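You operate a simulated robot arm through the tools that you are given. There is no shell and no other tool. Be economical: measure what you need, move in short steps, check, and stop when the job is done.

The job below is to be done with a simulated two-armed robot. You get a single attempt, and the scene is never put back.

JOB
Pick up the red tub from the top of the grey table with the drawer with one hand, pass it to the other hand and put it on the top of the sorting table. Set down upright: red tub.

It is judged by the outcome, as a careful person would: the job done as asked, and still so three seconds after it is handed in. It fails if anything else is knocked over, pushed out of place, dropped, spilled or broken.

ROBOT AND FRAMES
Two 7-joint arms with two-finger parallel grippers on one trunk, on a base that drives. Base frame: it is fixed to the floor where the robot stands at the start and does not move with it; the origin is under the middle of the robot, x ahead of it, y to its left, z up. Units: cm, rad, N and s.
The left shoulder is at the start at [8, 17.1, 123.1], the right one opposite. With the tool pointing down near the work surface each hand reaches from about 10 to 84 cm from the robot's upright axis, wherever it stands, measured 20 degrees to its own side. Places, roughly: top of the sorting table [70, -210, 90]. Payload 4.4 kg a hand.
The TCP of each hand is the grasp point between the finger pads, 2.3 cm short of the fingertips. In the tool frame z runs along the fingers and y along their closing line. The gripper opens to 9.4 cm. The fingers are 3.8 cm wide and 1 cm thick; the gripper's body (5.4 by 9.6 cm) begins 3.9 cm behind the TCP.
Orientation is that of the tool frame in the base frame, as [roll, pitch, yaw] about the fixed x, y, z axes, in that order (R = Rz(yaw) Ry(pitch) Rx(roll)). With the fingers straight down and closing along the base's y, the tool's x points along the base's -x, its y along +y and its z along -z.

CONTROLS
- The arms move only by the tool apply_moves. It takes "left_steps", "right_steps" or both (then of equal length, played together; a hand with none holds still); each is a list that holds one entry, the list of rows, each a list of 7 numbers: the shift along the tool's x, y, z in m, then the turn, a rotation vector about the tool's x, y, z in rad, then the opening, from 0 (shut) to 1 (fully open). In form: [[[tx, ty, tz, wx, wy, wz, grip], ...]]. A call has 1 to 10 rows; each row shifts and turns the commanded pose from where the row before left it, along the tool's axes as they then stand. A row lasts 0.2 s, in which the tool goes at most 5 cm and 0.15 rad; a call with a longer step from one row to the next is refused whole, and so is a gripper value outside its range. Where a pose cannot be reached the arm comes as near as it can. A force on the tool above 40 N (or 10 N above the force at the start of the call, whichever is more), or a blocked arm, ends the call early, and 0.2 s more pass. Each finger travels about 7.2 cm/s and halts on what it meets, pressing with about 29 N; the grip force reading is that of the motor and also rises with nothing between the fingers. The clock runs only during rows and for 0.2 s after the last one: add rows that do not move to give the fingers time. The reply holds the time, the measured pose of the TCP, the force on the tool along the base axes, the opening and the grip force, in the units named above and with some noise, with the torque about the TCP (base axes, N m) and any sound that the robot's microphone picked up.
- Cameras (640 x 400 px; columns grow to the right, rows downward): "scene" is now at [17.78, 1.67, 137.65]; the picture's right is [0.19, -0.98, 0.00], its down [-0.60, -0.12, -0.79] and it looks along [0.78, 0.15, -0.61] (base axes); focal length 269 px, centre (320, 200). "left" rides on the left gripper at [8.6, -1.6, -7.4] in its tool frame; the picture's right is [0.18, 0.98, 0.00], its down [-0.58, 0.11, -0.81] and it looks along [-0.79, 0.15, 0.59] (tool axes); focal length 243 px, centre (320, 200). "right" rides on the right gripper at [8.6, 1.6, -7.4] in its tool frame; the picture's right is [-0.18, 0.98, 0.00], its down [-0.58, -0.11, -0.81] and it looks along [-0.79, -0.15, 0.59] (tool axes); focal length 243 px, centre (320, 200). There is no depth. A picture from a camera that has moved, and an enlarged one, comes with that camera's place and axes in the base frame and with its lens. The place of the scene camera against the robot may be out by one fixed shift of up to 1.2 cm in any direction.
- camera(camera): a new picture of that camera. No time passes.
- lift_body(by): slides the trunk up (or, below 0, down) by that many cm; the arms and the scene camera ride with it, the base frame stays. It gives what a move gives, with no picture.
- steer(legs): drives the robot by 1 to 6 legs, each [ahead, left, turn to the left] in cm, cm and rad, along the robot's own axes; the way and the turn of a leg run together, so that a leg with both is an arc; at most 150 cm and 3.142 rad a leg. The arms and the cameras ride along, it lands a little off, and it stops where it bumps. It gives what a move gives.
- head_to(pan, tilt): turns the head with the scene camera to pan (to the left, within 1.396 rad either way) and tilt (down, from -0.506 to 1.204), counted from straight ahead of the robot. It gives what a move gives.
- inspect(camera, box): a new picture of the part [left, top, right, bottom] of that camera's present view, enlarged. No time passes.
- hand_in(): hands the job in; it is judged then, once.

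Work in short steps. Places have to be worked out from the pictures, the camera data and where the tool is seen: move nearer, look again, correct. Check each grasp and each placing, and mend what went wrong. You have 120 turns and 100 pictures in all, those below and enlarged ones among them. Open the grippers and draw the arms clear of the work before you hand the job in, unless the task says otherwise; then end with one line.

The tools are called after "Emit:" as name(argument=value, ...) on one line, values as JSON. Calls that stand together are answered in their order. apply_moves: Moves the arms, as the interface text tells. Its arguments: {"type":"object","properties":{"left_steps":{"type":"array"},"right_steps":{"type":"array"}},"required":[]} The other tools are called the same way: lift_body (by) slides the trunk up or down; steer (legs) drives the base; head_to (pan, tilt) turns the head that bears the scene camera; camera (camera) takes a picture; inspect (camera, box) takes an enlarged picture of a part of a camera's view; hand_in () hands the job in.

At the start:

```text
clock: 0.0
left_tool_pos: [42.05, 41.55, 112.12]
left_tcp_rot: [3.141, -0.001, 3.141]
left_ft_force: [-0.3, 0.2, 0.0]
left_moment: [0.01, -0.04, -0.01]
left_width: 9.43
left_grasp_force: 0.0
right_tool_pos: [52.6, -8.14, 120.14]
right_tcp_rot: [3.141, -0.001, 3.141]
right_ft_force: [0.1, 0.9, 0.6]
right_moment: [-0.02, -0.02, -0.01]
right_width: 9.38
right_grasp_force: 0.0
trunk travel left (down, up): [-24.2, 14.6]
robot x, y, heading: [-0.08, 0.07, -0.001]
head pan, tilt: [0.192, 0.66]
```

scene: 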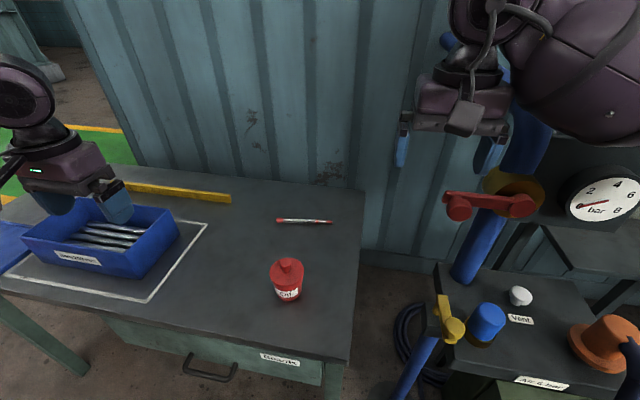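
right: 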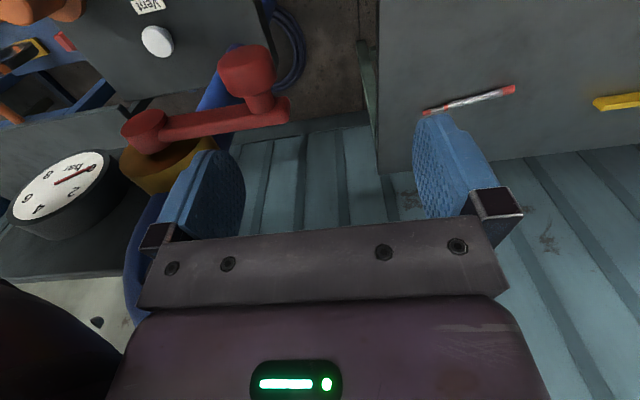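
left: 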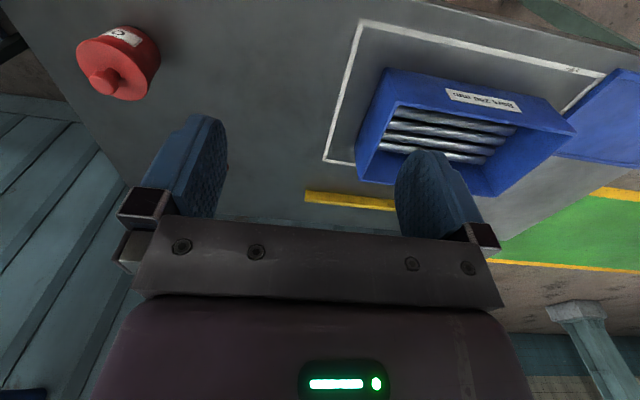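

The two views triangulate the tub to about (54, 16, 85). I'll enlarge both views of it to get its shape and size.

Emit:
inspect(camera="scene", box=[240, 200, 360, 320])

Emit:
inspect(camera="left", box=[50, 0, 210, 120])

Emit:
head_to(pan=-1.2, tilt=0.4)

Emit:
camera(camera="scene")

```text
3.33 times, centred on (300, 260) of scene
camera zoom: at [17.78, 1.67, 137.65], right [0.19, -0.98, 0.0], down [-0.6, -0.12, -0.79], along [0.78, 0.15, -0.61], focal length 898 px, centre (387, 0)
```

zoom: 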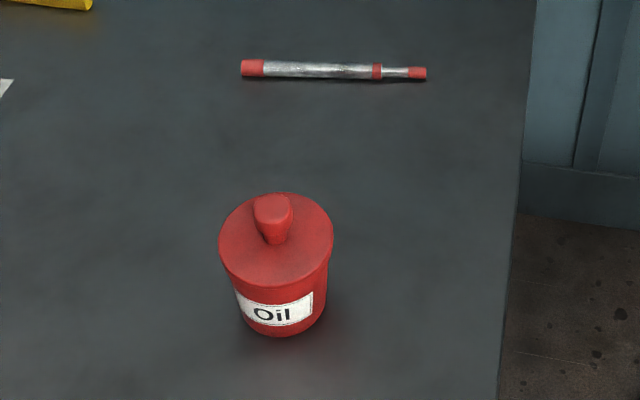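

```text
3.33 times, centred on (130, 60) of left
camera zoom: at [33.36, 39.89, 119.61], right [-0.18, 0.98, 0.0], down [0.58, 0.11, 0.81], along [0.79, 0.15, -0.59], focal length 809 px, centre (953, 667)
```

zoom: 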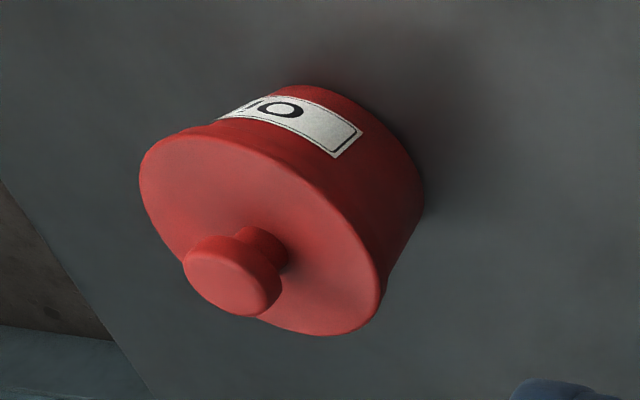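

```text
clock: 1.5
left_tool_pos: [42.14, 41.56, 112.07]
left_tcp_rot: [3.14, 0.0, -3.139]
left_ft_force: [0.3, 0.9, 0.1]
left_moment: [0.02, -0.02, 0.0]
left_width: 9.41
left_grasp_force: 0.1
right_tool_pos: [52.62, -8.09, 120.04]
right_tcp_rot: [-3.141, 0.001, -3.141]
right_ft_force: [0.0, -0.2, 0.8]
right_moment: [0.03, -0.01, 0.01]
right_width: 9.39
right_grasp_force: 0.1
trunk travel left (down, up): [-24.2, 14.6]
robot x, y, heading: [-0.14, 0.07, 0.0]
head pan, tilt: [-1.201, 0.4]
```

```text
94 pictures are left
camera scene: at [12.66, -8.61, 139.99], right [-0.93, -0.36, 0.0], down [-0.14, 0.36, -0.92], along [0.33, -0.86, -0.39], focal length 269 px, centre (320, 200)
```

scene: 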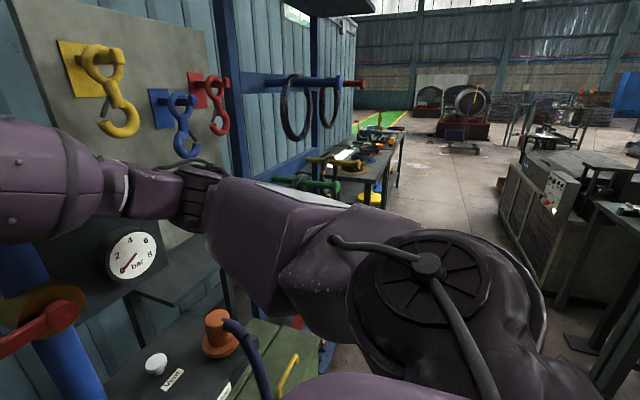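

The tub looks about 7.6 cm wide at the lid and 6.3 cm at the body, with the lid top near z 87 and the table near 80. I plan to take it from above with the left hand, checking that the lid lifts with the body. The right hand will then take the body from the side. First I bring the left hand above the tub.

Emit:
apply_moves(left_steps=[[[-0.0192, -0.0427, 0.005, 0, 0, 0, 1], [-0.0192, -0.0427, 0.005, 0, 0, 0, 1], [-0.0192, -0.0427, 0.005, 0, 0, 0, 1], [-0.0192, -0.0427, 0.005, 0, 0, 0, 1], [-0.0192, -0.0427, 0.005, 0, 0, 0, 1], [-0.0192, -0.0427, 0.005, 0, 0, 0, 1]]])

Emit:
apply_moves(left_steps=[[[0, 0, 0, 0, 0, 0.15, 1], [0, 0, 0, 0, 0, 0.15, 1], [0, 0, 0, 0, 0, 0.15, 1], [0, 0, 0, 0, 0, 0.15, 1], [0, 0, 0, 0, 0, 0.15, 1], [0, 0, 0, 0, 0, 0.15, 1], [0, 0, 0, 0, 0, 0.15, 1], [0, 0, 0, 0, 0, 0.15, 1], [0, 0, 0, 0, 0, 0.15, 1], [0, 0, 0, 0, 0, 0.15, 1]]])

Emit:
head_to(pan=0.3, tilt=0.8)

Emit:
camera(camera="left")

Emit:
camera(camera="scene")

```text
clock: 2.9
left_tool_pos: [53.6, 15.52, 109.4]
left_tcp_rot: [3.141, 0.001, -3.14]
left_ft_force: [0.6, -1.1, -0.4]
left_moment: [-0.03, 0.01, -0.01]
left_width: 9.4
left_grasp_force: 0.1
right_tool_pos: [52.76, -8.18, 120.08]
right_tcp_rot: [-3.141, -0.002, -3.141]
right_ft_force: [0.8, 0.2, -0.4]
right_moment: [0.03, 0.02, -0.01]
right_width: 9.39
right_grasp_force: 0.0
trunk travel left (down, up): [-24.2, 14.6]
robot x, y, heading: [-0.01, -0.15, 0.001]
head pan, tilt: [-1.201, 0.4]
```

```text
clock: 5.1
left_tool_pos: [53.48, 15.93, 109.13]
left_tcp_rot: [-3.141, 0.0, 1.639]
left_ft_force: [-0.2, 0.0, 0.5]
left_moment: [0.0, 0.01, 0.02]
left_width: 9.39
left_grasp_force: 0.0
right_tool_pos: [52.61, -8.08, 120.08]
right_tcp_rot: [-3.14, 0.0, -3.14]
right_ft_force: [-0.3, 0.5, 1.0]
right_moment: [-0.02, -0.02, 0.02]
right_width: 9.42
right_grasp_force: 0.1
trunk travel left (down, up): [-24.2, 14.6]
robot x, y, heading: [-0.25, 0.23, -0.0]
head pan, tilt: [-1.201, 0.4]
```

```text
clock: 6.7
left_tool_pos: [53.55, 15.93, 109.19]
left_tcp_rot: [-3.141, 0.001, 1.643]
left_ft_force: [-0.2, 0.1, -0.3]
left_moment: [0.03, -0.02, 0.0]
left_width: 9.39
left_grasp_force: 0.0
right_tool_pos: [52.56, -8.09, 120.05]
right_tcp_rot: [3.142, 0.0, -3.142]
right_ft_force: [0.9, 0.2, -0.3]
right_moment: [-0.02, 0.03, 0.01]
right_width: 9.39
right_grasp_force: 0.1
trunk travel left (down, up): [-24.2, 14.6]
robot x, y, heading: [-0.22, -0.09, 0.002]
head pan, tilt: [0.3, 0.799]
```

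```text
93 pictures are left
camera left: at [51.27, 24.38, 116.62], right [0.97, 0.25, 0.0], down [0.15, -0.57, 0.81], along [0.21, -0.78, -0.59], focal length 243 px, centre (320, 200)
```

left: 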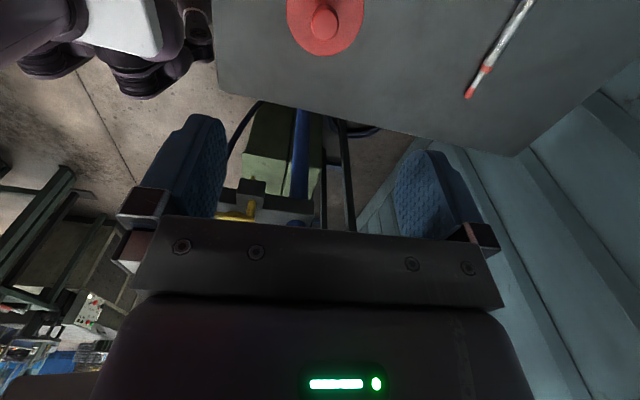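

```text
92 pictures are left
camera scene: at [17.01, 2.4, 136.48], right [0.3, -0.96, 0.0], down [-0.68, -0.21, -0.7], along [0.67, 0.21, -0.72], focal length 269 px, centre (320, 200)
```

scene: 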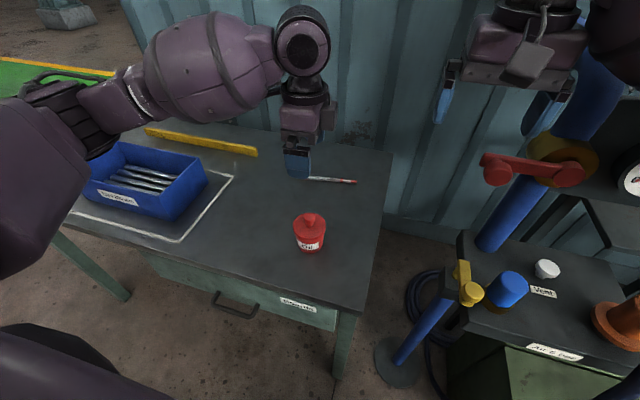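

The lid axis now reads at about (54.1, 15.9). I finish the turn, shift by 0.6 cm and descend to z 97 for a closer look.

Emit:
apply_moves(left_steps=[[[0, 0.0055, 0, 0, 0, 0.071, 1], [0, 0, 0.03, 0, 0, 0, 1], [0, 0, 0.03, 0, 0, 0, 1], [0, 0, 0.03, 0, 0, 0, 1], [0, 0, 0.03, 0, 0, 0, 1], [0, 0, 0, 0, 0, 0, 1]]])

Emit:
camera(camera="left")

Emit:
inspect(camera="scene", box=[240, 140, 400, 260])

```text
clock: 8.1
left_tool_pos: [54.41, 15.94, 97.01]
left_tcp_rot: [3.141, 0.0, 1.571]
left_ft_force: [0.2, 0.4, 0.1]
left_moment: [-0.03, 0.01, -0.02]
left_width: 9.42
left_grasp_force: 0.0
right_tool_pos: [52.55, -7.97, 120.11]
right_tcp_rot: [3.141, 0.0, 3.141]
right_ft_force: [0.0, -0.7, 0.0]
right_moment: [0.0, -0.01, 0.0]
right_width: 9.39
right_grasp_force: 0.1
trunk travel left (down, up): [-24.2, 14.6]
robot x, y, heading: [-0.2, -0.1, 0.001]
head pan, tilt: [0.3, 0.799]
```

```text
91 pictures are left
camera left: at [52.59, 24.49, 104.55], right [0.98, 0.18, 0.0], down [0.11, -0.58, 0.81], along [0.15, -0.79, -0.59], focal length 243 px, centre (320, 200)
```

left: 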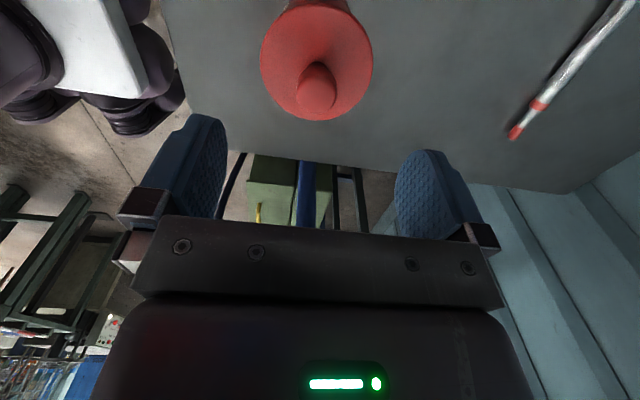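

```text
3.33 times, centred on (320, 200) of scene
camera zoom: at [16.98, 2.4, 136.49], right [0.3, -0.96, 0.0], down [-0.68, -0.21, -0.7], along [0.67, 0.21, -0.72], focal length 898 px, centre (320, 200)
```

zoom: 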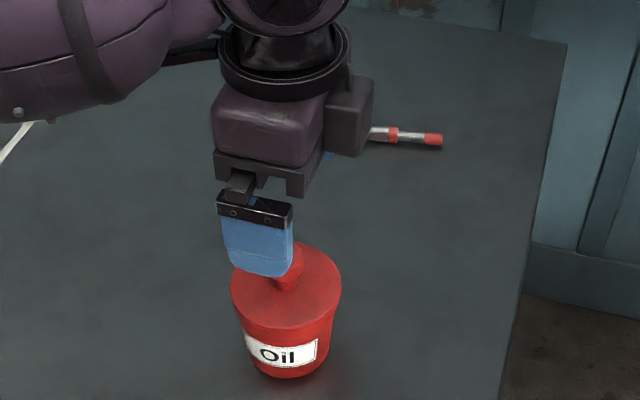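

Refined, the tub axis is at about (53.9, 16.3) and the knob top at about 89.7. I correct sideways and descend to z 87, with the fingers straddling the lid.

Emit:
apply_moves(left_steps=[[[0.003, -0.004, 0, 0, 0, 0, 1], [0, 0, 0.025, 0, 0, 0, 1], [0, 0, 0.025, 0, 0, 0, 1], [0, 0, 0.02, 0, 0, 0, 1], [0, 0, 0, 0, 0, 0, 1]]])

Emit:
camera(camera="left")

Emit:
inspect(camera="scene", box=[240, 160, 400, 280])

```text
clock: 9.3
left_tool_pos: [53.84, 16.26, 90.23]
left_tcp_rot: [3.142, 0.001, 1.571]
left_ft_force: [0.2, 0.7, -0.2]
left_moment: [-0.02, -0.02, 0.01]
left_width: 9.41
left_grasp_force: 0.1
right_tool_pos: [52.66, -8.1, 120.14]
right_tcp_rot: [-3.141, 0.0, -3.141]
right_ft_force: [0.3, -0.6, 0.1]
right_moment: [0.01, -0.01, 0.02]
right_width: 9.4
right_grasp_force: 0.0
trunk travel left (down, up): [-24.2, 14.6]
robot x, y, heading: [-0.07, -0.23, -0.004]
head pan, tilt: [0.3, 0.799]
```

```text
89 pictures are left
camera left: at [52.15, 24.89, 97.7], right [0.98, 0.18, 0.0], down [0.11, -0.58, 0.81], along [0.15, -0.79, -0.59], focal length 243 px, centre (320, 200)
```

left: 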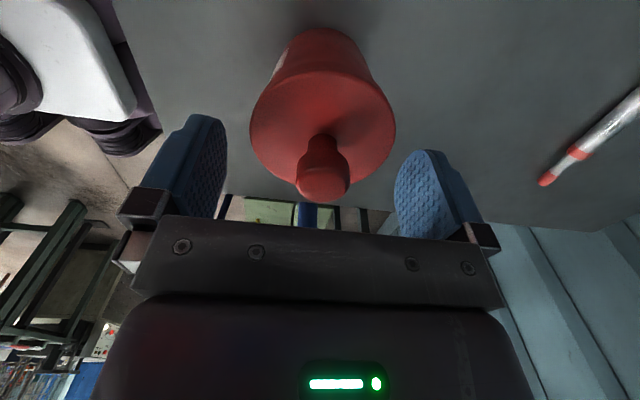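

```text
3.33 times, centred on (320, 220) of scene
camera zoom: at [16.99, 2.4, 136.48], right [0.3, -0.96, 0.0], down [-0.68, -0.21, -0.7], along [0.67, 0.21, -0.72], focal length 898 px, centre (320, 133)
```

zoom: 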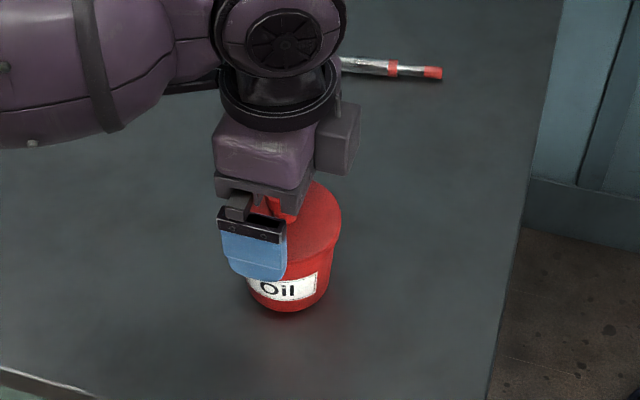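

The lid is centred between the fingers in x, y is about 0.4 cm short, and the knob top reads about 90.4. I shift in y and go down to TCP 87.6, so the palm stays above the knob.

Emit:
apply_moves(left_steps=[[[0.004, 0, 0, 0, 0, 0, 1], [0, 0, 0.013, 0, 0, 0, 1], [0, 0, 0.013, 0, 0, 0, 1], [0, 0, 0, 0, 0, 0, 1]]])

Emit:
camera(camera="left")

Emit:
inspect(camera="scene", box=[240, 160, 400, 280])

```text
clock: 10.3
left_tool_pos: [53.85, 16.85, 87.46]
left_tcp_rot: [-3.141, 0.0, 1.572]
left_ft_force: [0.9, -1.0, 0.0]
left_moment: [-0.01, 0.0, 0.03]
left_width: 9.41
left_grasp_force: 0.0
right_tool_pos: [52.68, -8.12, 120.12]
right_tcp_rot: [-3.141, 0.0, 3.141]
right_ft_force: [0.7, -0.4, -0.9]
right_moment: [-0.01, 0.01, -0.02]
right_width: 9.39
right_grasp_force: 0.0
trunk travel left (down, up): [-24.2, 14.6]
robot x, y, heading: [0.15, 0.12, 0.003]
head pan, tilt: [0.3, 0.799]
```

```text
87 pictures are left
camera left: at [52.13, 25.33, 95.04], right [0.98, 0.18, 0.0], down [0.11, -0.58, 0.81], along [0.15, -0.79, -0.59], focal length 243 px, centre (320, 200)
```

left: 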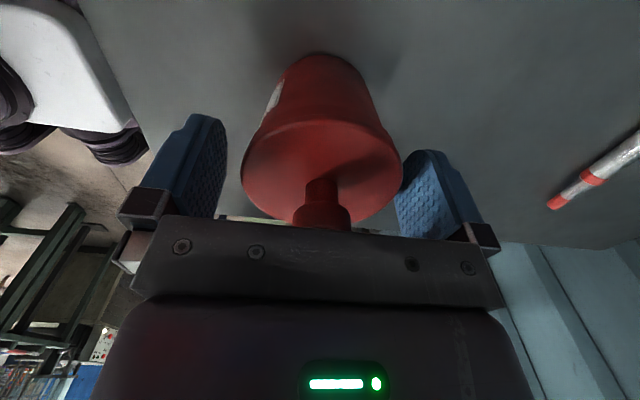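

```text
3.33 times, centred on (320, 220) of scene
camera zoom: at [17.0, 2.4, 136.48], right [0.3, -0.96, 0.0], down [-0.68, -0.21, -0.7], along [0.67, 0.21, -0.72], focal length 898 px, centre (320, 133)
```

zoom: 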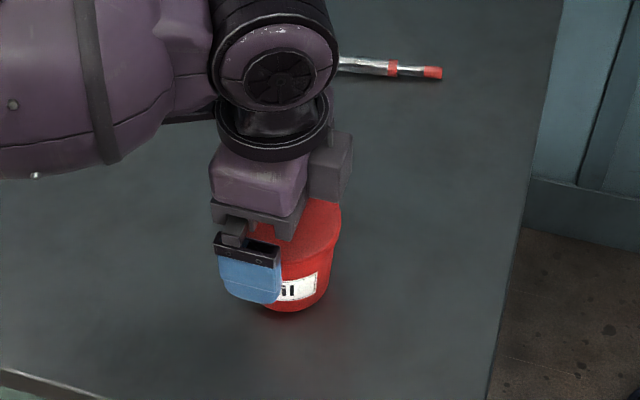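

The lid edges and the scene view put the axis nearer y 16.0, so I move 0.7 cm back in y. Then I close slowly on the lid.

Emit:
apply_moves(left_steps=[[[-0.0075, 0, 0.002, 0, 0, 0, 1], [0, 0, 0, 0, 0, 0, 0.9], [0, 0, 0, 0, 0, 0, 0.8], [0, 0, 0, 0, 0, 0, 0.7], [0, 0, 0, 0, 0, 0, 0.6], [0, 0, 0, 0, 0, 0, 0.6], [0, 0, 0, 0, 0, 0, 0.6]]])

Emit:
camera(camera="left")

```text
clock: 11.9
left_tool_pos: [53.81, 15.98, 87.3]
left_tcp_rot: [3.141, 0.001, 1.571]
left_ft_force: [0.1, 0.4, 1.0]
left_moment: [0.05, -0.02, 0.04]
left_width: 7.46
left_grasp_force: 28.8
right_tool_pos: [52.69, -8.06, 120.12]
right_tcp_rot: [3.141, 0.0, 3.14]
right_ft_force: [0.0, -0.7, -0.4]
right_moment: [0.0, 0.05, 0.01]
right_width: 9.38
right_grasp_force: 0.0
trunk travel left (down, up): [-24.2, 14.6]
robot x, y, heading: [-0.18, -0.25, -0.002]
head pan, tilt: [0.3, 0.799]
```

```text
85 pictures are left
camera left: at [52.14, 24.52, 94.82], right [0.98, 0.18, 0.0], down [0.11, -0.58, 0.81], along [0.15, -0.79, -0.59], focal length 243 px, centre (320, 200)
```

left: 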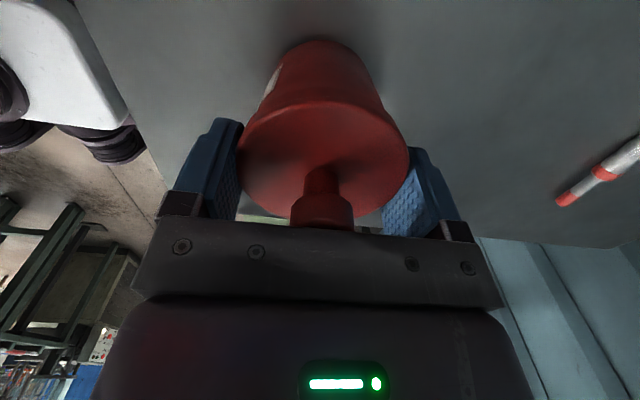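

Gripped at 7.46 cm with 29 N. I now lift 2 cm and check whether the body comes along with the lid.

Emit:
apply_moves(left_steps=[[[0, 0, -0.005, 0, 0, 0, 0.6], [0, 0, -0.005, 0, 0, 0, 0.6], [0, 0, -0.005, 0, 0, 0, 0.6], [0, 0, -0.005, 0, 0, 0, 0.6], [0, 0, 0, 0, 0, 0, 0.6]]])

Emit:
inspect(camera="scene", box=[240, 160, 400, 280])

Emit:
camera(camera="left")

```text
clock: 13.1
left_tool_pos: [53.8, 16.01, 89.23]
left_tcp_rot: [3.141, 0.0, 1.571]
left_ft_force: [0.0, -0.3, -3.9]
left_moment: [-0.03, 0.02, 0.01]
left_width: 7.44
left_grasp_force: 29.2
right_tool_pos: [52.58, -7.99, 120.02]
right_tcp_rot: [3.14, 0.001, -3.141]
right_ft_force: [-0.4, 0.2, -0.2]
right_moment: [0.0, 0.0, 0.01]
right_width: 9.4
right_grasp_force: 0.1
trunk travel left (down, up): [-24.2, 14.6]
robot x, y, heading: [-0.06, 0.26, 0.002]
head pan, tilt: [0.3, 0.799]
```

```text
3.33 times, centred on (320, 220) of scene
camera zoom: at [17.03, 2.41, 136.47], right [0.3, -0.96, 0.0], down [-0.69, -0.21, -0.7], along [0.67, 0.21, -0.72], focal length 898 px, centre (320, 133)
```

zoom: 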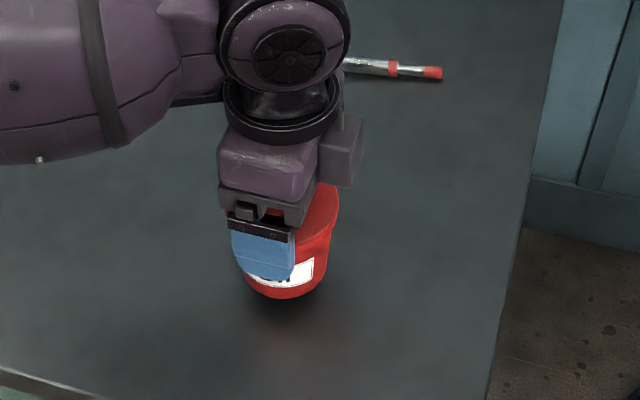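

```text
83 pictures are left
camera left: at [52.06, 24.65, 96.79], right [0.98, 0.18, 0.0], down [0.11, -0.58, 0.81], along [0.15, -0.79, -0.59], focal length 243 px, centre (320, 200)
```

left: 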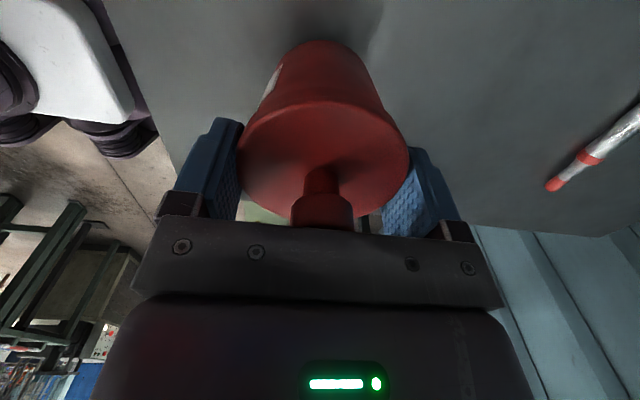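

The whole tub comes up in one piece (about 4 N). I raise it to z ≈ 107, then back the robot 30 cm away from the table for room to hand over.

Emit:
apply_moves(left_steps=[[[0, 0, -0.025, 0, 0, 0, 0.6], [0, 0, -0.035, 0, 0, 0, 0.6], [0, 0, -0.035, 0, 0, 0, 0.6], [0, 0, -0.035, 0, 0, 0, 0.6], [0, 0, -0.035, 0, 0, 0, 0.6], [0, 0, -0.02, 0, 0, 0, 0.6], [0, 0, 0, 0, 0, 0, 0.6]]])

Emit:
steer(legs=[[-30, 0, 0]])

Emit:
camera(camera="scene")

```text
clock: 14.7
left_tool_pos: [53.6, 15.9, 107.8]
left_tcp_rot: [3.141, 0.0, 1.57]
left_ft_force: [0.8, 0.1, -3.0]
left_moment: [0.01, 0.01, 0.01]
left_width: 7.46
left_grasp_force: 28.9
right_tool_pos: [52.7, -8.08, 120.04]
right_tcp_rot: [3.141, -0.001, 3.141]
right_ft_force: [-0.9, -0.3, -0.1]
right_moment: [-0.03, -0.01, -0.03]
right_width: 9.38
right_grasp_force: 0.1
trunk travel left (down, up): [-24.2, 14.6]
robot x, y, heading: [0.05, -0.25, 0.001]
head pan, tilt: [0.3, 0.799]
```

```text
clock: 16.8
left_tool_pos: [23.91, 15.99, 107.87]
left_tcp_rot: [3.14, -0.001, 1.573]
left_ft_force: [-0.3, -0.3, -3.6]
left_moment: [0.0, 0.0, 0.0]
left_width: 7.42
left_grasp_force: 29.0
right_tool_pos: [22.98, -8.1, 120.02]
right_tcp_rot: [-3.14, -0.001, -3.141]
right_ft_force: [-0.3, -0.4, 0.5]
right_moment: [-0.02, -0.01, 0.0]
right_width: 9.41
right_grasp_force: 0.0
trunk travel left (down, up): [-24.2, 14.6]
robot x, y, heading: [-29.75, -0.13, -0.0]
head pan, tilt: [0.3, 0.799]
```

```text
82 pictures are left
camera scene: at [-12.74, 2.41, 136.48], right [0.3, -0.95, 0.0], down [-0.68, -0.21, -0.7], along [0.67, 0.21, -0.72], focal length 269 px, centre (320, 200)
```

scene: 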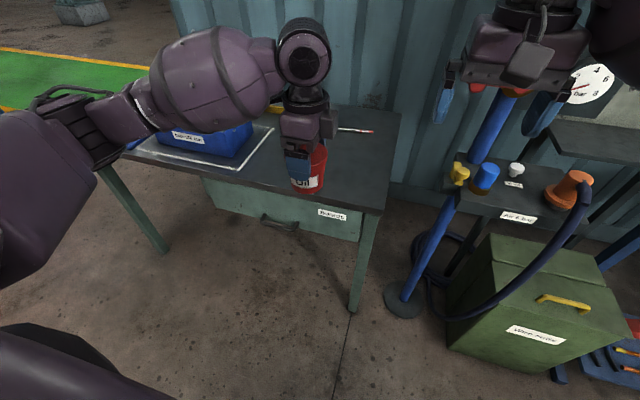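

The robot is clear of the table. I move the right hand away to y ≈ -20 and begin turning it so its fingers will point left (+y).

Emit:
apply_moves(right_steps=[[[0, -0.03, 0.01, 0, 0, 0, 1], [0, -0.03, 0.02, 0, 0, 0, 1], [0, -0.03, 0.02, 0, 0, 0, 1], [0, -0.03, 0.02, 0, 0, 0, 1], [0, 0, 0, 0, 0, 0.15, 1], [0, 0, 0, 0, 0, 0.15, 1], [0, 0, 0, 0, 0, 0.15, 1], [0, 0, 0, 0, 0, 0.15, 1], [0, 0, 0, 0, 0, 0.15, 1]]])

Emit:
apply_moves(right_steps=[[[0, 0, 0, 0, 0, 0.15, 1], [0, 0, 0, 0, 0, 0.15, 1], [0, 0, 0, 0, 0, 0.15, 1], [0, 0, 0, 0, 0, 0.15, 1], [0, 0, 0, 0, 0, 0.15, 1], [0, 0, 0, 0, 0, 0.071, 1]]])

Emit:
apply_moves(right_steps=[[[0, 0, 0, 0, 0.15, 0, 1], [0, 0, 0, 0, 0.15, 0, 1], [0, 0, 0, 0, 0.15, 0, 1], [0, 0, 0, 0, 0.15, 0, 1], [0, 0, 0, 0, 0.15, 0, 1], [0, 0, 0, 0, 0.15, 0, 1]]])

Emit:
camera(camera="scene")

```text
clock: 18.8
left_tool_pos: [23.9, 15.92, 107.74]
left_tcp_rot: [-3.141, -0.002, 1.571]
left_ft_force: [-0.7, 0.2, -2.3]
left_moment: [0.0, 0.0, 0.01]
left_width: 7.5
left_grasp_force: 29.4
right_tool_pos: [22.92, -19.93, 113.13]
right_tcp_rot: [3.141, 0.0, 2.391]
right_ft_force: [0.1, -0.6, 0.1]
right_moment: [0.0, -0.01, -0.01]
right_width: 9.42
right_grasp_force: 0.0
trunk travel left (down, up): [-24.2, 14.6]
robot x, y, heading: [-29.84, -0.16, -0.001]
head pan, tilt: [0.3, 0.799]
```

```text
clock: 20.2
left_tool_pos: [23.93, 16.06, 107.7]
left_tcp_rot: [3.142, -0.001, 1.571]
left_ft_force: [-0.3, -0.4, -3.8]
left_moment: [-0.02, 0.0, 0.01]
left_width: 7.44
left_grasp_force: 28.8
right_tool_pos: [23.02, -20.02, 113.15]
right_tcp_rot: [-3.141, -0.001, 1.571]
right_ft_force: [0.4, 0.5, 0.6]
right_moment: [-0.02, -0.05, 0.0]
right_width: 9.36
right_grasp_force: 0.1
trunk travel left (down, up): [-24.2, 14.6]
robot x, y, heading: [-29.81, -0.11, 0.003]
head pan, tilt: [0.3, 0.799]
```

```text
clock: 21.6
left_tool_pos: [23.9, 15.83, 107.79]
left_tcp_rot: [3.14, 0.0, 1.573]
left_ft_force: [0.2, 0.4, -3.0]
left_moment: [0.01, -0.02, 0.0]
left_width: 7.45
left_grasp_force: 29.1
right_tool_pos: [23.02, -20.13, 112.93]
right_tcp_rot: [-3.141, -0.903, 1.571]
right_ft_force: [0.5, -0.2, -0.1]
right_moment: [-0.03, -0.04, -0.03]
right_width: 9.41
right_grasp_force: 0.0
trunk travel left (down, up): [-24.2, 14.6]
robot x, y, heading: [-29.55, 0.02, -0.001]
head pan, tilt: [0.3, 0.799]
```

```text
81 pictures are left
camera scene: at [-12.66, 2.38, 136.47], right [0.3, -0.95, 0.0], down [-0.68, -0.21, -0.7], along [0.67, 0.21, -0.72], focal length 269 px, centre (320, 200)
```

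scene: 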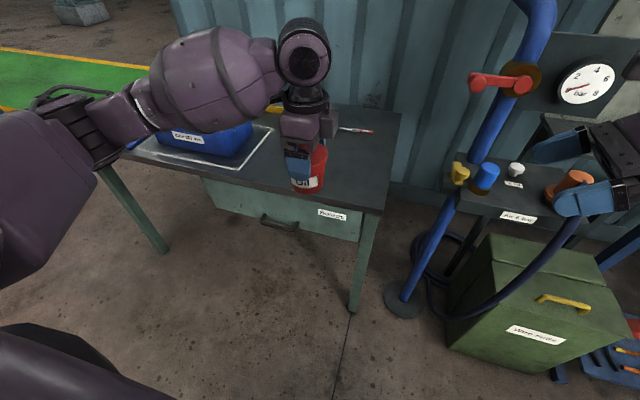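

The right arm copes with this turn. I'll finish with the fingers 15° below horizontal, so the wrist clears the table at placing, and bring the hand to y ≈ 4 at body height for a look.

Emit:
apply_moves(right_steps=[[[0, 0, 0, 0, 0.15, 0, 1], [0, 0, 0, 0, 0.15, 0, 1], [0, 0, 0, 0, 0.106, 0, 1], [-0.0058, 0.0015, 0.0432, 0, 0, 0, 1], [-0.0058, 0.0015, 0.0432, 0, 0, 0, 1], [-0.0058, 0.0015, 0.0432, 0, 0, 0, 1], [-0.0058, 0.0015, 0.0432, 0, 0, 0, 1], [-0.0058, 0.0015, 0.0432, 0, 0, 0, 1], [-0.0058, 0.0015, 0.0432, 0, 0, 0, 1], [0, 0, 0, 0, 0, 0, 1]]])

Emit:
camera(camera="right")

Emit:
head_to(pan=0.3, tilt=0.65)

Emit:
camera(camera="scene")

```text
clock: 23.8
left_tool_pos: [23.86, 15.93, 107.81]
left_tcp_rot: [3.141, 0.001, 1.572]
left_ft_force: [-0.7, 0.0, -3.2]
left_moment: [-0.05, 0.0, 0.0]
left_width: 7.42
left_grasp_force: 29.3
right_tool_pos: [23.9, 4.14, 102.82]
right_tcp_rot: [3.141, -1.305, 1.572]
right_ft_force: [-0.9, 0.2, 0.7]
right_moment: [0.0, -0.01, 0.01]
right_width: 9.4
right_grasp_force: 0.0
trunk travel left (down, up): [-24.2, 14.6]
robot x, y, heading: [-29.95, 0.06, -0.0]
head pan, tilt: [0.3, 0.799]
```

```text
80 pictures are left
camera right: at [25.71, -0.83, 113.21], right [0.98, -0.05, -0.18], down [-0.11, -0.93, -0.35], along [-0.15, 0.36, -0.92], focal length 243 px, centre (320, 200)
```

right: 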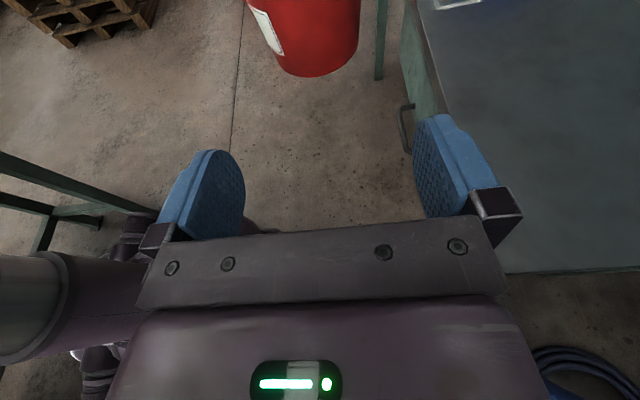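

```text
clock: 24.5
left_tool_pos: [24.05, 15.94, 107.75]
left_tcp_rot: [3.141, 0.002, 1.573]
left_ft_force: [-0.5, -0.1, -3.1]
left_moment: [-0.01, 0.01, 0.0]
left_width: 7.44
left_grasp_force: 29.0
right_tool_pos: [24.11, 4.12, 102.89]
right_tcp_rot: [-3.141, -1.304, 1.571]
right_ft_force: [0.3, 0.4, -0.1]
right_moment: [0.01, -0.01, 0.01]
right_width: 9.37
right_grasp_force: 0.1
trunk travel left (down, up): [-24.2, 14.6]
robot x, y, heading: [-30.02, -0.11, 0.007]
head pan, tilt: [0.3, 0.649]
```

```text
79 pictures are left
camera scene: at [-12.09, 2.59, 137.73], right [0.3, -0.95, 0.0], down [-0.58, -0.18, -0.8], along [0.76, 0.24, -0.61], focal length 269 px, centre (320, 200)
```

scene: 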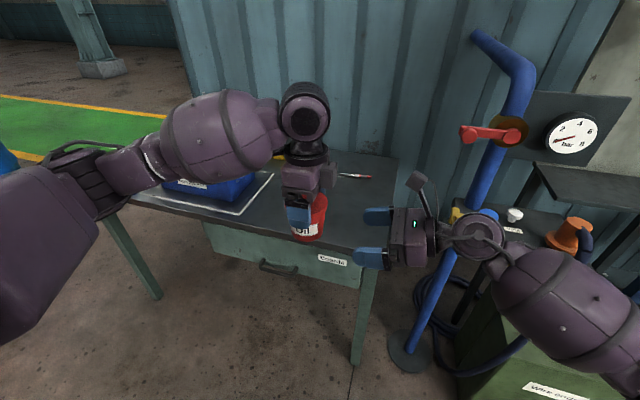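

The right hand is aligned in x. I enlarge the scene view to measure how far the left fingertips sit above the tub's bottom.

Emit:
inspect(camera="scene", box=[260, 170, 420, 290])

Emit:
inspect(camera="right", box=[220, 0, 400, 112])

Emit:
inspect(camera="left", box=[140, 0, 500, 240])

```text
3.33 times, centred on (340, 230) of scene
camera zoom: at [-12.09, 2.59, 137.73], right [0.3, -0.95, 0.0], down [-0.58, -0.18, -0.8], along [0.76, 0.24, -0.61], focal length 898 px, centre (253, 100)
```

zoom: 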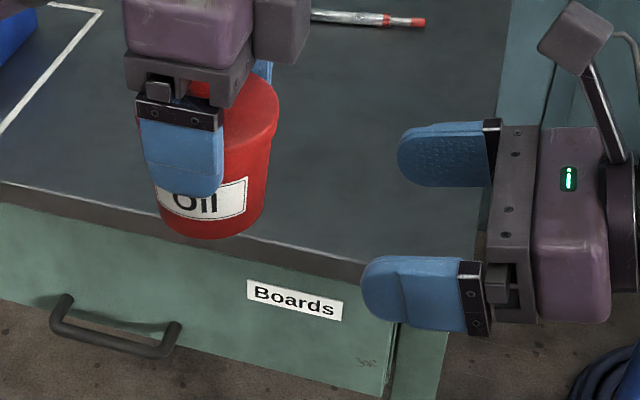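

```text
3.56 times, centred on (310, 56) of right
camera zoom: at [25.72, -0.82, 113.2], right [0.98, -0.05, -0.18], down [-0.11, -0.93, -0.35], along [-0.15, 0.36, -0.92], focal length 863 px, centre (356, 712)
```

zoom: 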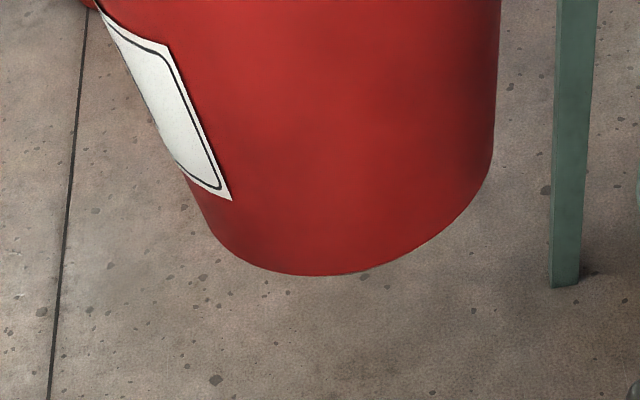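

```text
1.67 times, centred on (320, 120) of left
camera zoom: at [22.23, 24.54, 115.31], right [0.98, 0.19, 0.0], down [0.11, -0.58, 0.81], along [0.15, -0.79, -0.59], focal length 404 px, centre (320, 333)
```

zoom: 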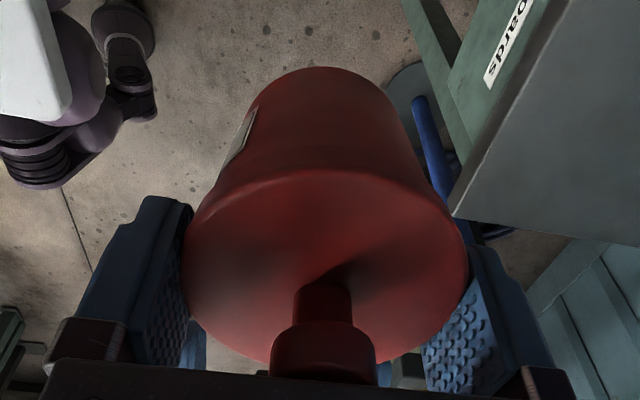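

The tub bottom is at z ≈ 101.0 and the left fingertips at 105.5, which leaves 4.5 cm of free body. The tub centre is at about (23.9, 16.1). I aim the right TCP at z 103.35 and move in 7 cm first.

Emit:
apply_moves(right_steps=[[[0.0048, 0, -0.0013, 0, 0, 0, 1], [0.006, 0, 0.0225, 0, 0, 0, 1], [0.006, 0, 0.0225, 0, 0, 0, 1], [0.006, 0, 0.0225, 0, 0, 0, 1], [0, 0, 0, 0, 0, 0, 1]]])

Emit:
inspect(camera="scene", box=[260, 170, 420, 290])

Emit:
camera(camera="right")

```text
clock: 25.7
left_tool_pos: [23.82, 15.94, 107.91]
left_tcp_rot: [-3.141, -0.002, 1.572]
left_ft_force: [0.7, -1.0, -3.7]
left_moment: [0.02, -0.01, -0.02]
left_width: 7.46
left_grasp_force: 28.8
right_tool_pos: [23.86, 11.1, 103.36]
right_tcp_rot: [-3.14, -1.307, 1.572]
right_ft_force: [0.5, 0.8, 0.3]
right_moment: [0.01, 0.0, 0.01]
right_width: 9.39
right_grasp_force: 0.0
trunk travel left (down, up): [-24.2, 14.6]
robot x, y, heading: [-29.53, -0.48, 0.004]
head pan, tilt: [0.3, 0.649]
```

```text
3.33 times, centred on (340, 230) of scene
camera zoom: at [-12.09, 2.56, 137.74], right [0.3, -0.95, 0.0], down [-0.58, -0.18, -0.8], along [0.76, 0.24, -0.6], focal length 898 px, centre (253, 100)
```

zoom: 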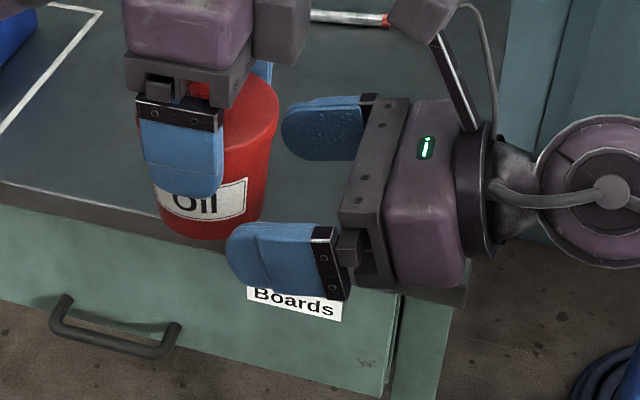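

```text
74 pictures are left
camera right: at [25.49, 6.16, 113.67], right [0.98, -0.05, -0.18], down [-0.11, -0.93, -0.35], along [-0.15, 0.36, -0.92], focal length 243 px, centre (320, 200)
```

right: 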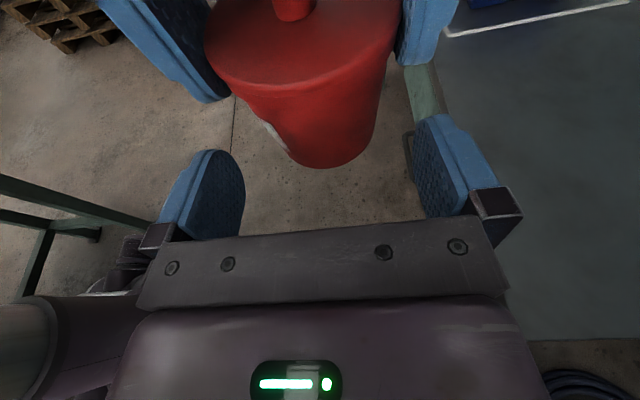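

There seems to be an extra box on the far side of each gripper body. I enlarge the right gripper and the left one to see what sticks out before going further.

Emit:
inspect(camera="scene", box=[325, 160, 415, 260])

Emit:
inspect(camera="scene", box=[260, 80, 360, 200])

```text
4.00 times, centred on (370, 210) of scene
camera zoom: at [-12.09, 2.56, 137.74], right [0.3, -0.95, 0.0], down [-0.58, -0.18, -0.8], along [0.76, 0.24, -0.6], focal length 1077 px, centre (120, 160)
```

zoom: 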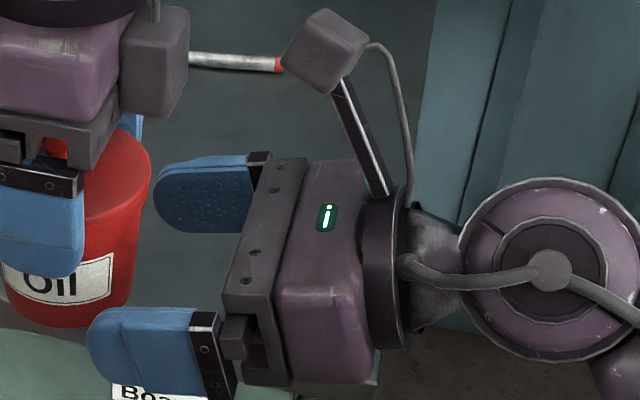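

```text
3.33 times, centred on (310, 140) of scene
camera zoom: at [-12.09, 2.56, 137.74], right [0.3, -0.95, 0.0], down [-0.58, -0.18, -0.8], along [0.76, 0.24, -0.6], focal length 898 px, centre (353, 400)
```

zoom: 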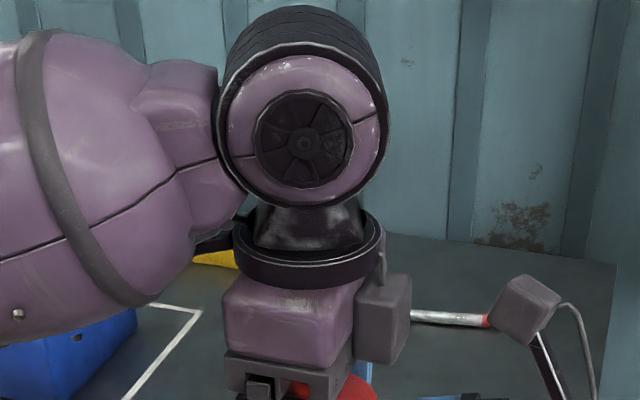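

Each gripper carries a grey box opposite its camera, reaching about 4.6 cm from its axis. So I'll use a shallower 8° slant, which keeps my camera stalk clear of the left hand's box. I'll place later at the sorting table's near edge with the hand overhanging. I now tilt and move in 2 cm.

Emit:
apply_moves(right_steps=[[[0, 0, 0, 0, 0.122, 0, 1], [0, 0, 0, 0, 0, 0, 1], [0.0018, 0, 0.01, 0, 0, 0, 1], [0.0018, 0, 0.01, 0, 0, 0, 1], [0, 0, 0, 0, 0, 0, 1]]])

Emit:
inspect(camera="scene", box=[270, 150, 390, 250])

Emit:
camera(camera="right")

```text
clock: 26.9
left_tool_pos: [23.96, 15.97, 107.77]
left_tcp_rot: [3.141, 0.001, 1.572]
left_ft_force: [-1.3, -0.3, -4.5]
left_moment: [0.0, -0.04, -0.02]
left_width: 7.45
left_grasp_force: 28.9
right_tool_pos: [23.84, 13.09, 103.42]
right_tcp_rot: [-3.137, -1.428, 1.568]
right_ft_force: [-0.1, -0.1, 0.8]
right_moment: [-0.04, 0.01, 0.01]
right_width: 9.4
right_grasp_force: 0.2
trunk travel left (down, up): [-24.2, 14.6]
robot x, y, heading: [-29.8, -0.22, 0.002]
head pan, tilt: [0.3, 0.649]
```

```text
4.00 times, centred on (330, 200) of scene
camera zoom: at [-12.09, 2.58, 137.73], right [0.3, -0.95, 0.0], down [-0.58, -0.18, -0.8], along [0.76, 0.24, -0.6], focal length 1077 px, centre (280, 200)
```

zoom: 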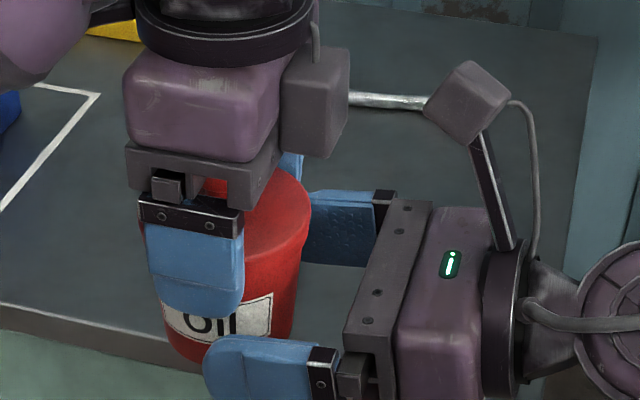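

```text
70 pictures are left
camera right: at [25.51, 6.97, 113.06], right [0.98, -0.02, -0.18], down [-0.11, -0.88, -0.46], along [-0.15, 0.47, -0.87], focal length 243 px, centre (320, 200)
```

right: 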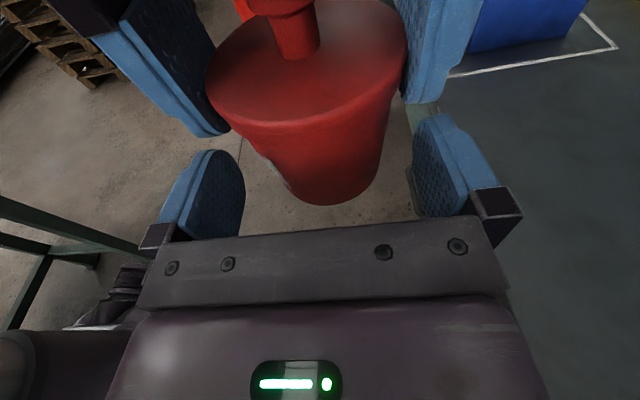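

Clearances look good, with about 3 cm left between the camera box and the left hand's box. I move in the last 1.8 cm.

Emit:
apply_moves(right_steps=[[[0.0002, 0, 0.009, 0, 0, 0, 1], [0.0012, 0.001, 0.009, 0, 0, 0, 1], [0, 0, 0, 0, 0, 0, 1]]])

Emit:
inspect(camera="scene", box=[270, 150, 390, 250])

Emit:
camera(camera="right")

```text
clock: 27.7
left_tool_pos: [23.89, 15.98, 107.77]
left_tcp_rot: [3.141, -0.002, 1.573]
left_ft_force: [0.1, 0.1, -2.5]
left_moment: [0.04, 0.0, 0.01]
left_width: 7.43
left_grasp_force: 29.2
right_tool_pos: [23.98, 14.96, 103.26]
right_tcp_rot: [-3.138, -1.427, 1.568]
right_ft_force: [-0.2, -0.7, -0.3]
right_moment: [-0.01, -0.02, -0.02]
right_width: 9.39
right_grasp_force: 0.1
trunk travel left (down, up): [-24.2, 14.6]
robot x, y, heading: [-29.44, -0.04, 0.002]
head pan, tilt: [0.3, 0.649]
```

```text
4.00 times, centred on (330, 200) of scene
camera zoom: at [-12.09, 2.58, 137.73], right [0.3, -0.95, 0.0], down [-0.58, -0.18, -0.8], along [0.76, 0.24, -0.6], focal length 1077 px, centre (280, 200)
```

zoom: 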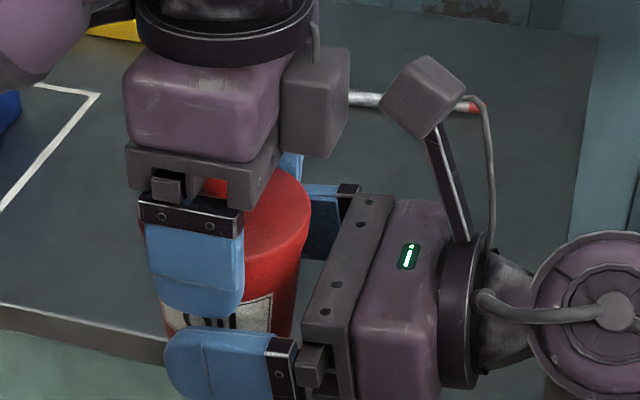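

```text
68 pictures are left
camera right: at [25.65, 8.8, 112.92], right [0.98, -0.02, -0.18], down [-0.11, -0.88, -0.46], along [-0.15, 0.47, -0.87], focal length 243 px, centre (320, 200)
```

right: 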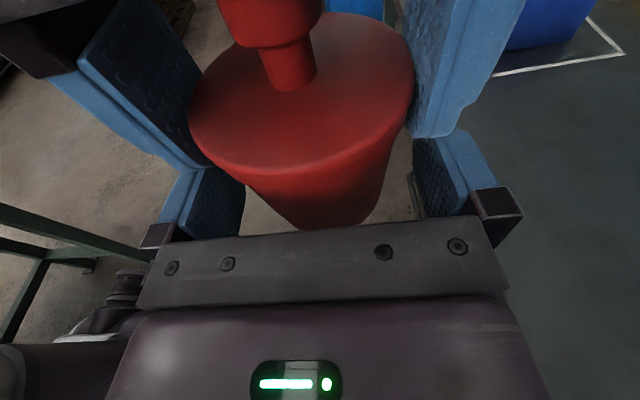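

The right fingers pass just below the left ones on both sides of the body. I close the right hand gently.

Emit:
apply_moves(right_steps=[[[0, 0, 0, 0, 0, 0, 0.9], [0, 0, 0, 0, 0, 0, 0.8], [0, 0, 0, 0, 0, 0, 0.7], [0, 0, 0, 0, 0, 0, 0.6], [0, 0, 0, 0, 0, 0, 0.5], [0, 0, 0, 0, 0, 0, 0.5], [0, 0, 0, 0, 0, 0, 0.5]]])

Emit:
inspect(camera="scene", box=[270, 150, 390, 250])

Emit:
camera(camera="right")

```text
clock: 29.3
left_tool_pos: [23.91, 15.97, 107.82]
left_tcp_rot: [3.141, 0.0, 1.573]
left_ft_force: [2.1, -0.8, -3.1]
left_moment: [-0.04, -0.01, 0.04]
left_width: 7.45
left_grasp_force: 29.2
right_tool_pos: [23.91, 14.93, 103.21]
right_tcp_rot: [-3.138, -1.428, 1.569]
right_ft_force: [-0.9, 0.6, 1.0]
right_moment: [0.02, -0.05, 0.02]
right_width: 6.92
right_grasp_force: 28.9
trunk travel left (down, up): [-24.2, 14.6]
robot x, y, heading: [-29.67, -0.08, 0.003]
head pan, tilt: [0.3, 0.649]
```

```text
4.00 times, centred on (330, 200) of scene
camera zoom: at [-12.08, 2.6, 137.73], right [0.3, -0.95, 0.0], down [-0.58, -0.18, -0.8], along [0.76, 0.24, -0.6], focal length 1077 px, centre (280, 200)
```

zoom: 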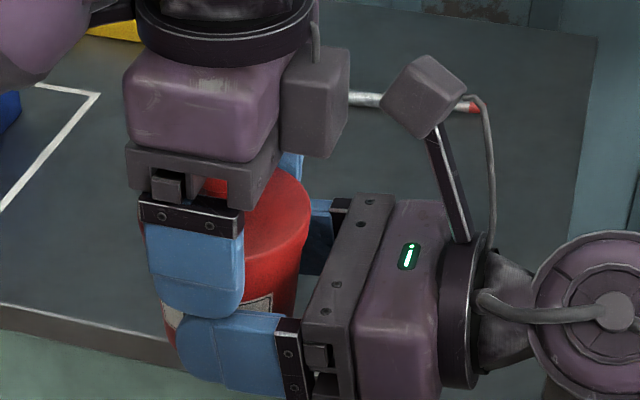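

```text
66 pictures are left
camera right: at [25.66, 8.8, 112.93], right [0.98, -0.02, -0.18], down [-0.11, -0.88, -0.46], along [-0.15, 0.47, -0.87], focal length 243 px, centre (320, 200)
```

right: 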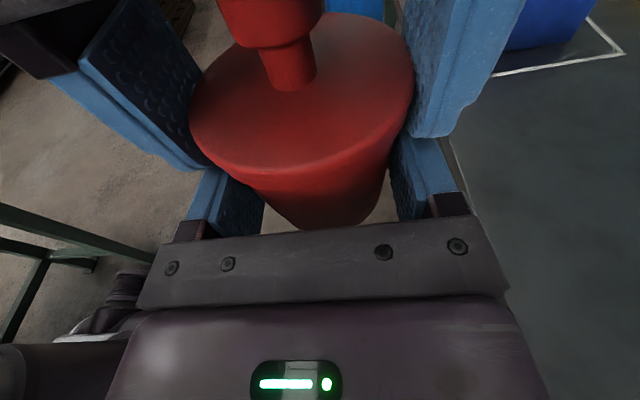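

The right hand grips at 6.92 cm with 29 N. I open the left slightly and see if the weight transfers.

Emit:
apply_moves(left_steps=[[[0, 0, 0, 0, 0, 0, 0.8], [0, 0, 0, 0, 0, 0, 0.84], [0, 0, 0, 0, 0, 0, 0.84]]], right_steps=[[[0, 0, 0, 0, 0, 0, 0.5], [0, 0, 0, 0, 0, 0, 0.5], [0, 0, 0, 0, 0, 0, 0.5]]])

Emit:
inspect(camera="scene", box=[270, 150, 390, 250])

Emit:
camera(camera="right")

```text
clock: 30.1
left_tool_pos: [23.94, 15.95, 107.84]
left_tcp_rot: [-3.141, 0.0, 1.573]
left_ft_force: [-0.3, 0.3, 0.0]
left_moment: [0.0, -0.02, -0.05]
left_width: 7.9
left_grasp_force: 0.0
right_tool_pos: [23.96, 14.91, 103.15]
right_tcp_rot: [-3.139, -1.427, 1.569]
right_ft_force: [-0.4, 0.2, -0.7]
right_moment: [-0.06, -0.04, 0.01]
right_width: 6.91
right_grasp_force: 28.7
trunk travel left (down, up): [-24.2, 14.6]
robot x, y, heading: [-30.05, -0.43, 0.001]
head pan, tilt: [0.3, 0.649]
```

```text
4.00 times, centred on (330, 200) of scene
camera zoom: at [-12.08, 2.6, 137.73], right [0.3, -0.95, 0.0], down [-0.58, -0.18, -0.8], along [0.76, 0.24, -0.6], focal length 1077 px, centre (280, 200)
```

zoom: 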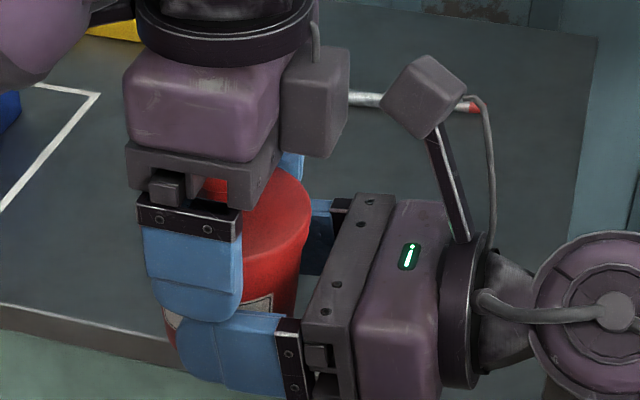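

```text
64 pictures are left
camera right: at [25.67, 8.79, 112.92], right [0.98, -0.03, -0.18], down [-0.11, -0.88, -0.46], along [-0.15, 0.47, -0.87], focal length 243 px, centre (320, 200)
```

right: 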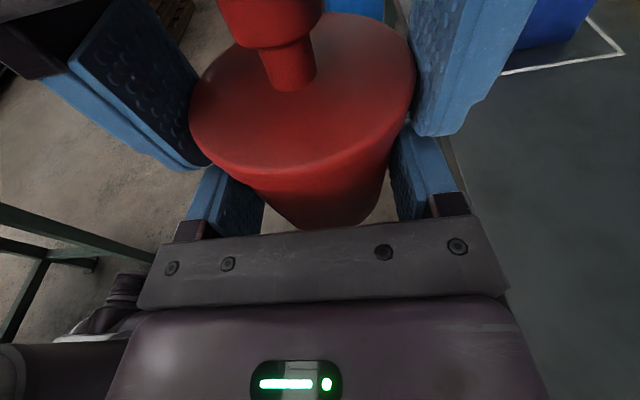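

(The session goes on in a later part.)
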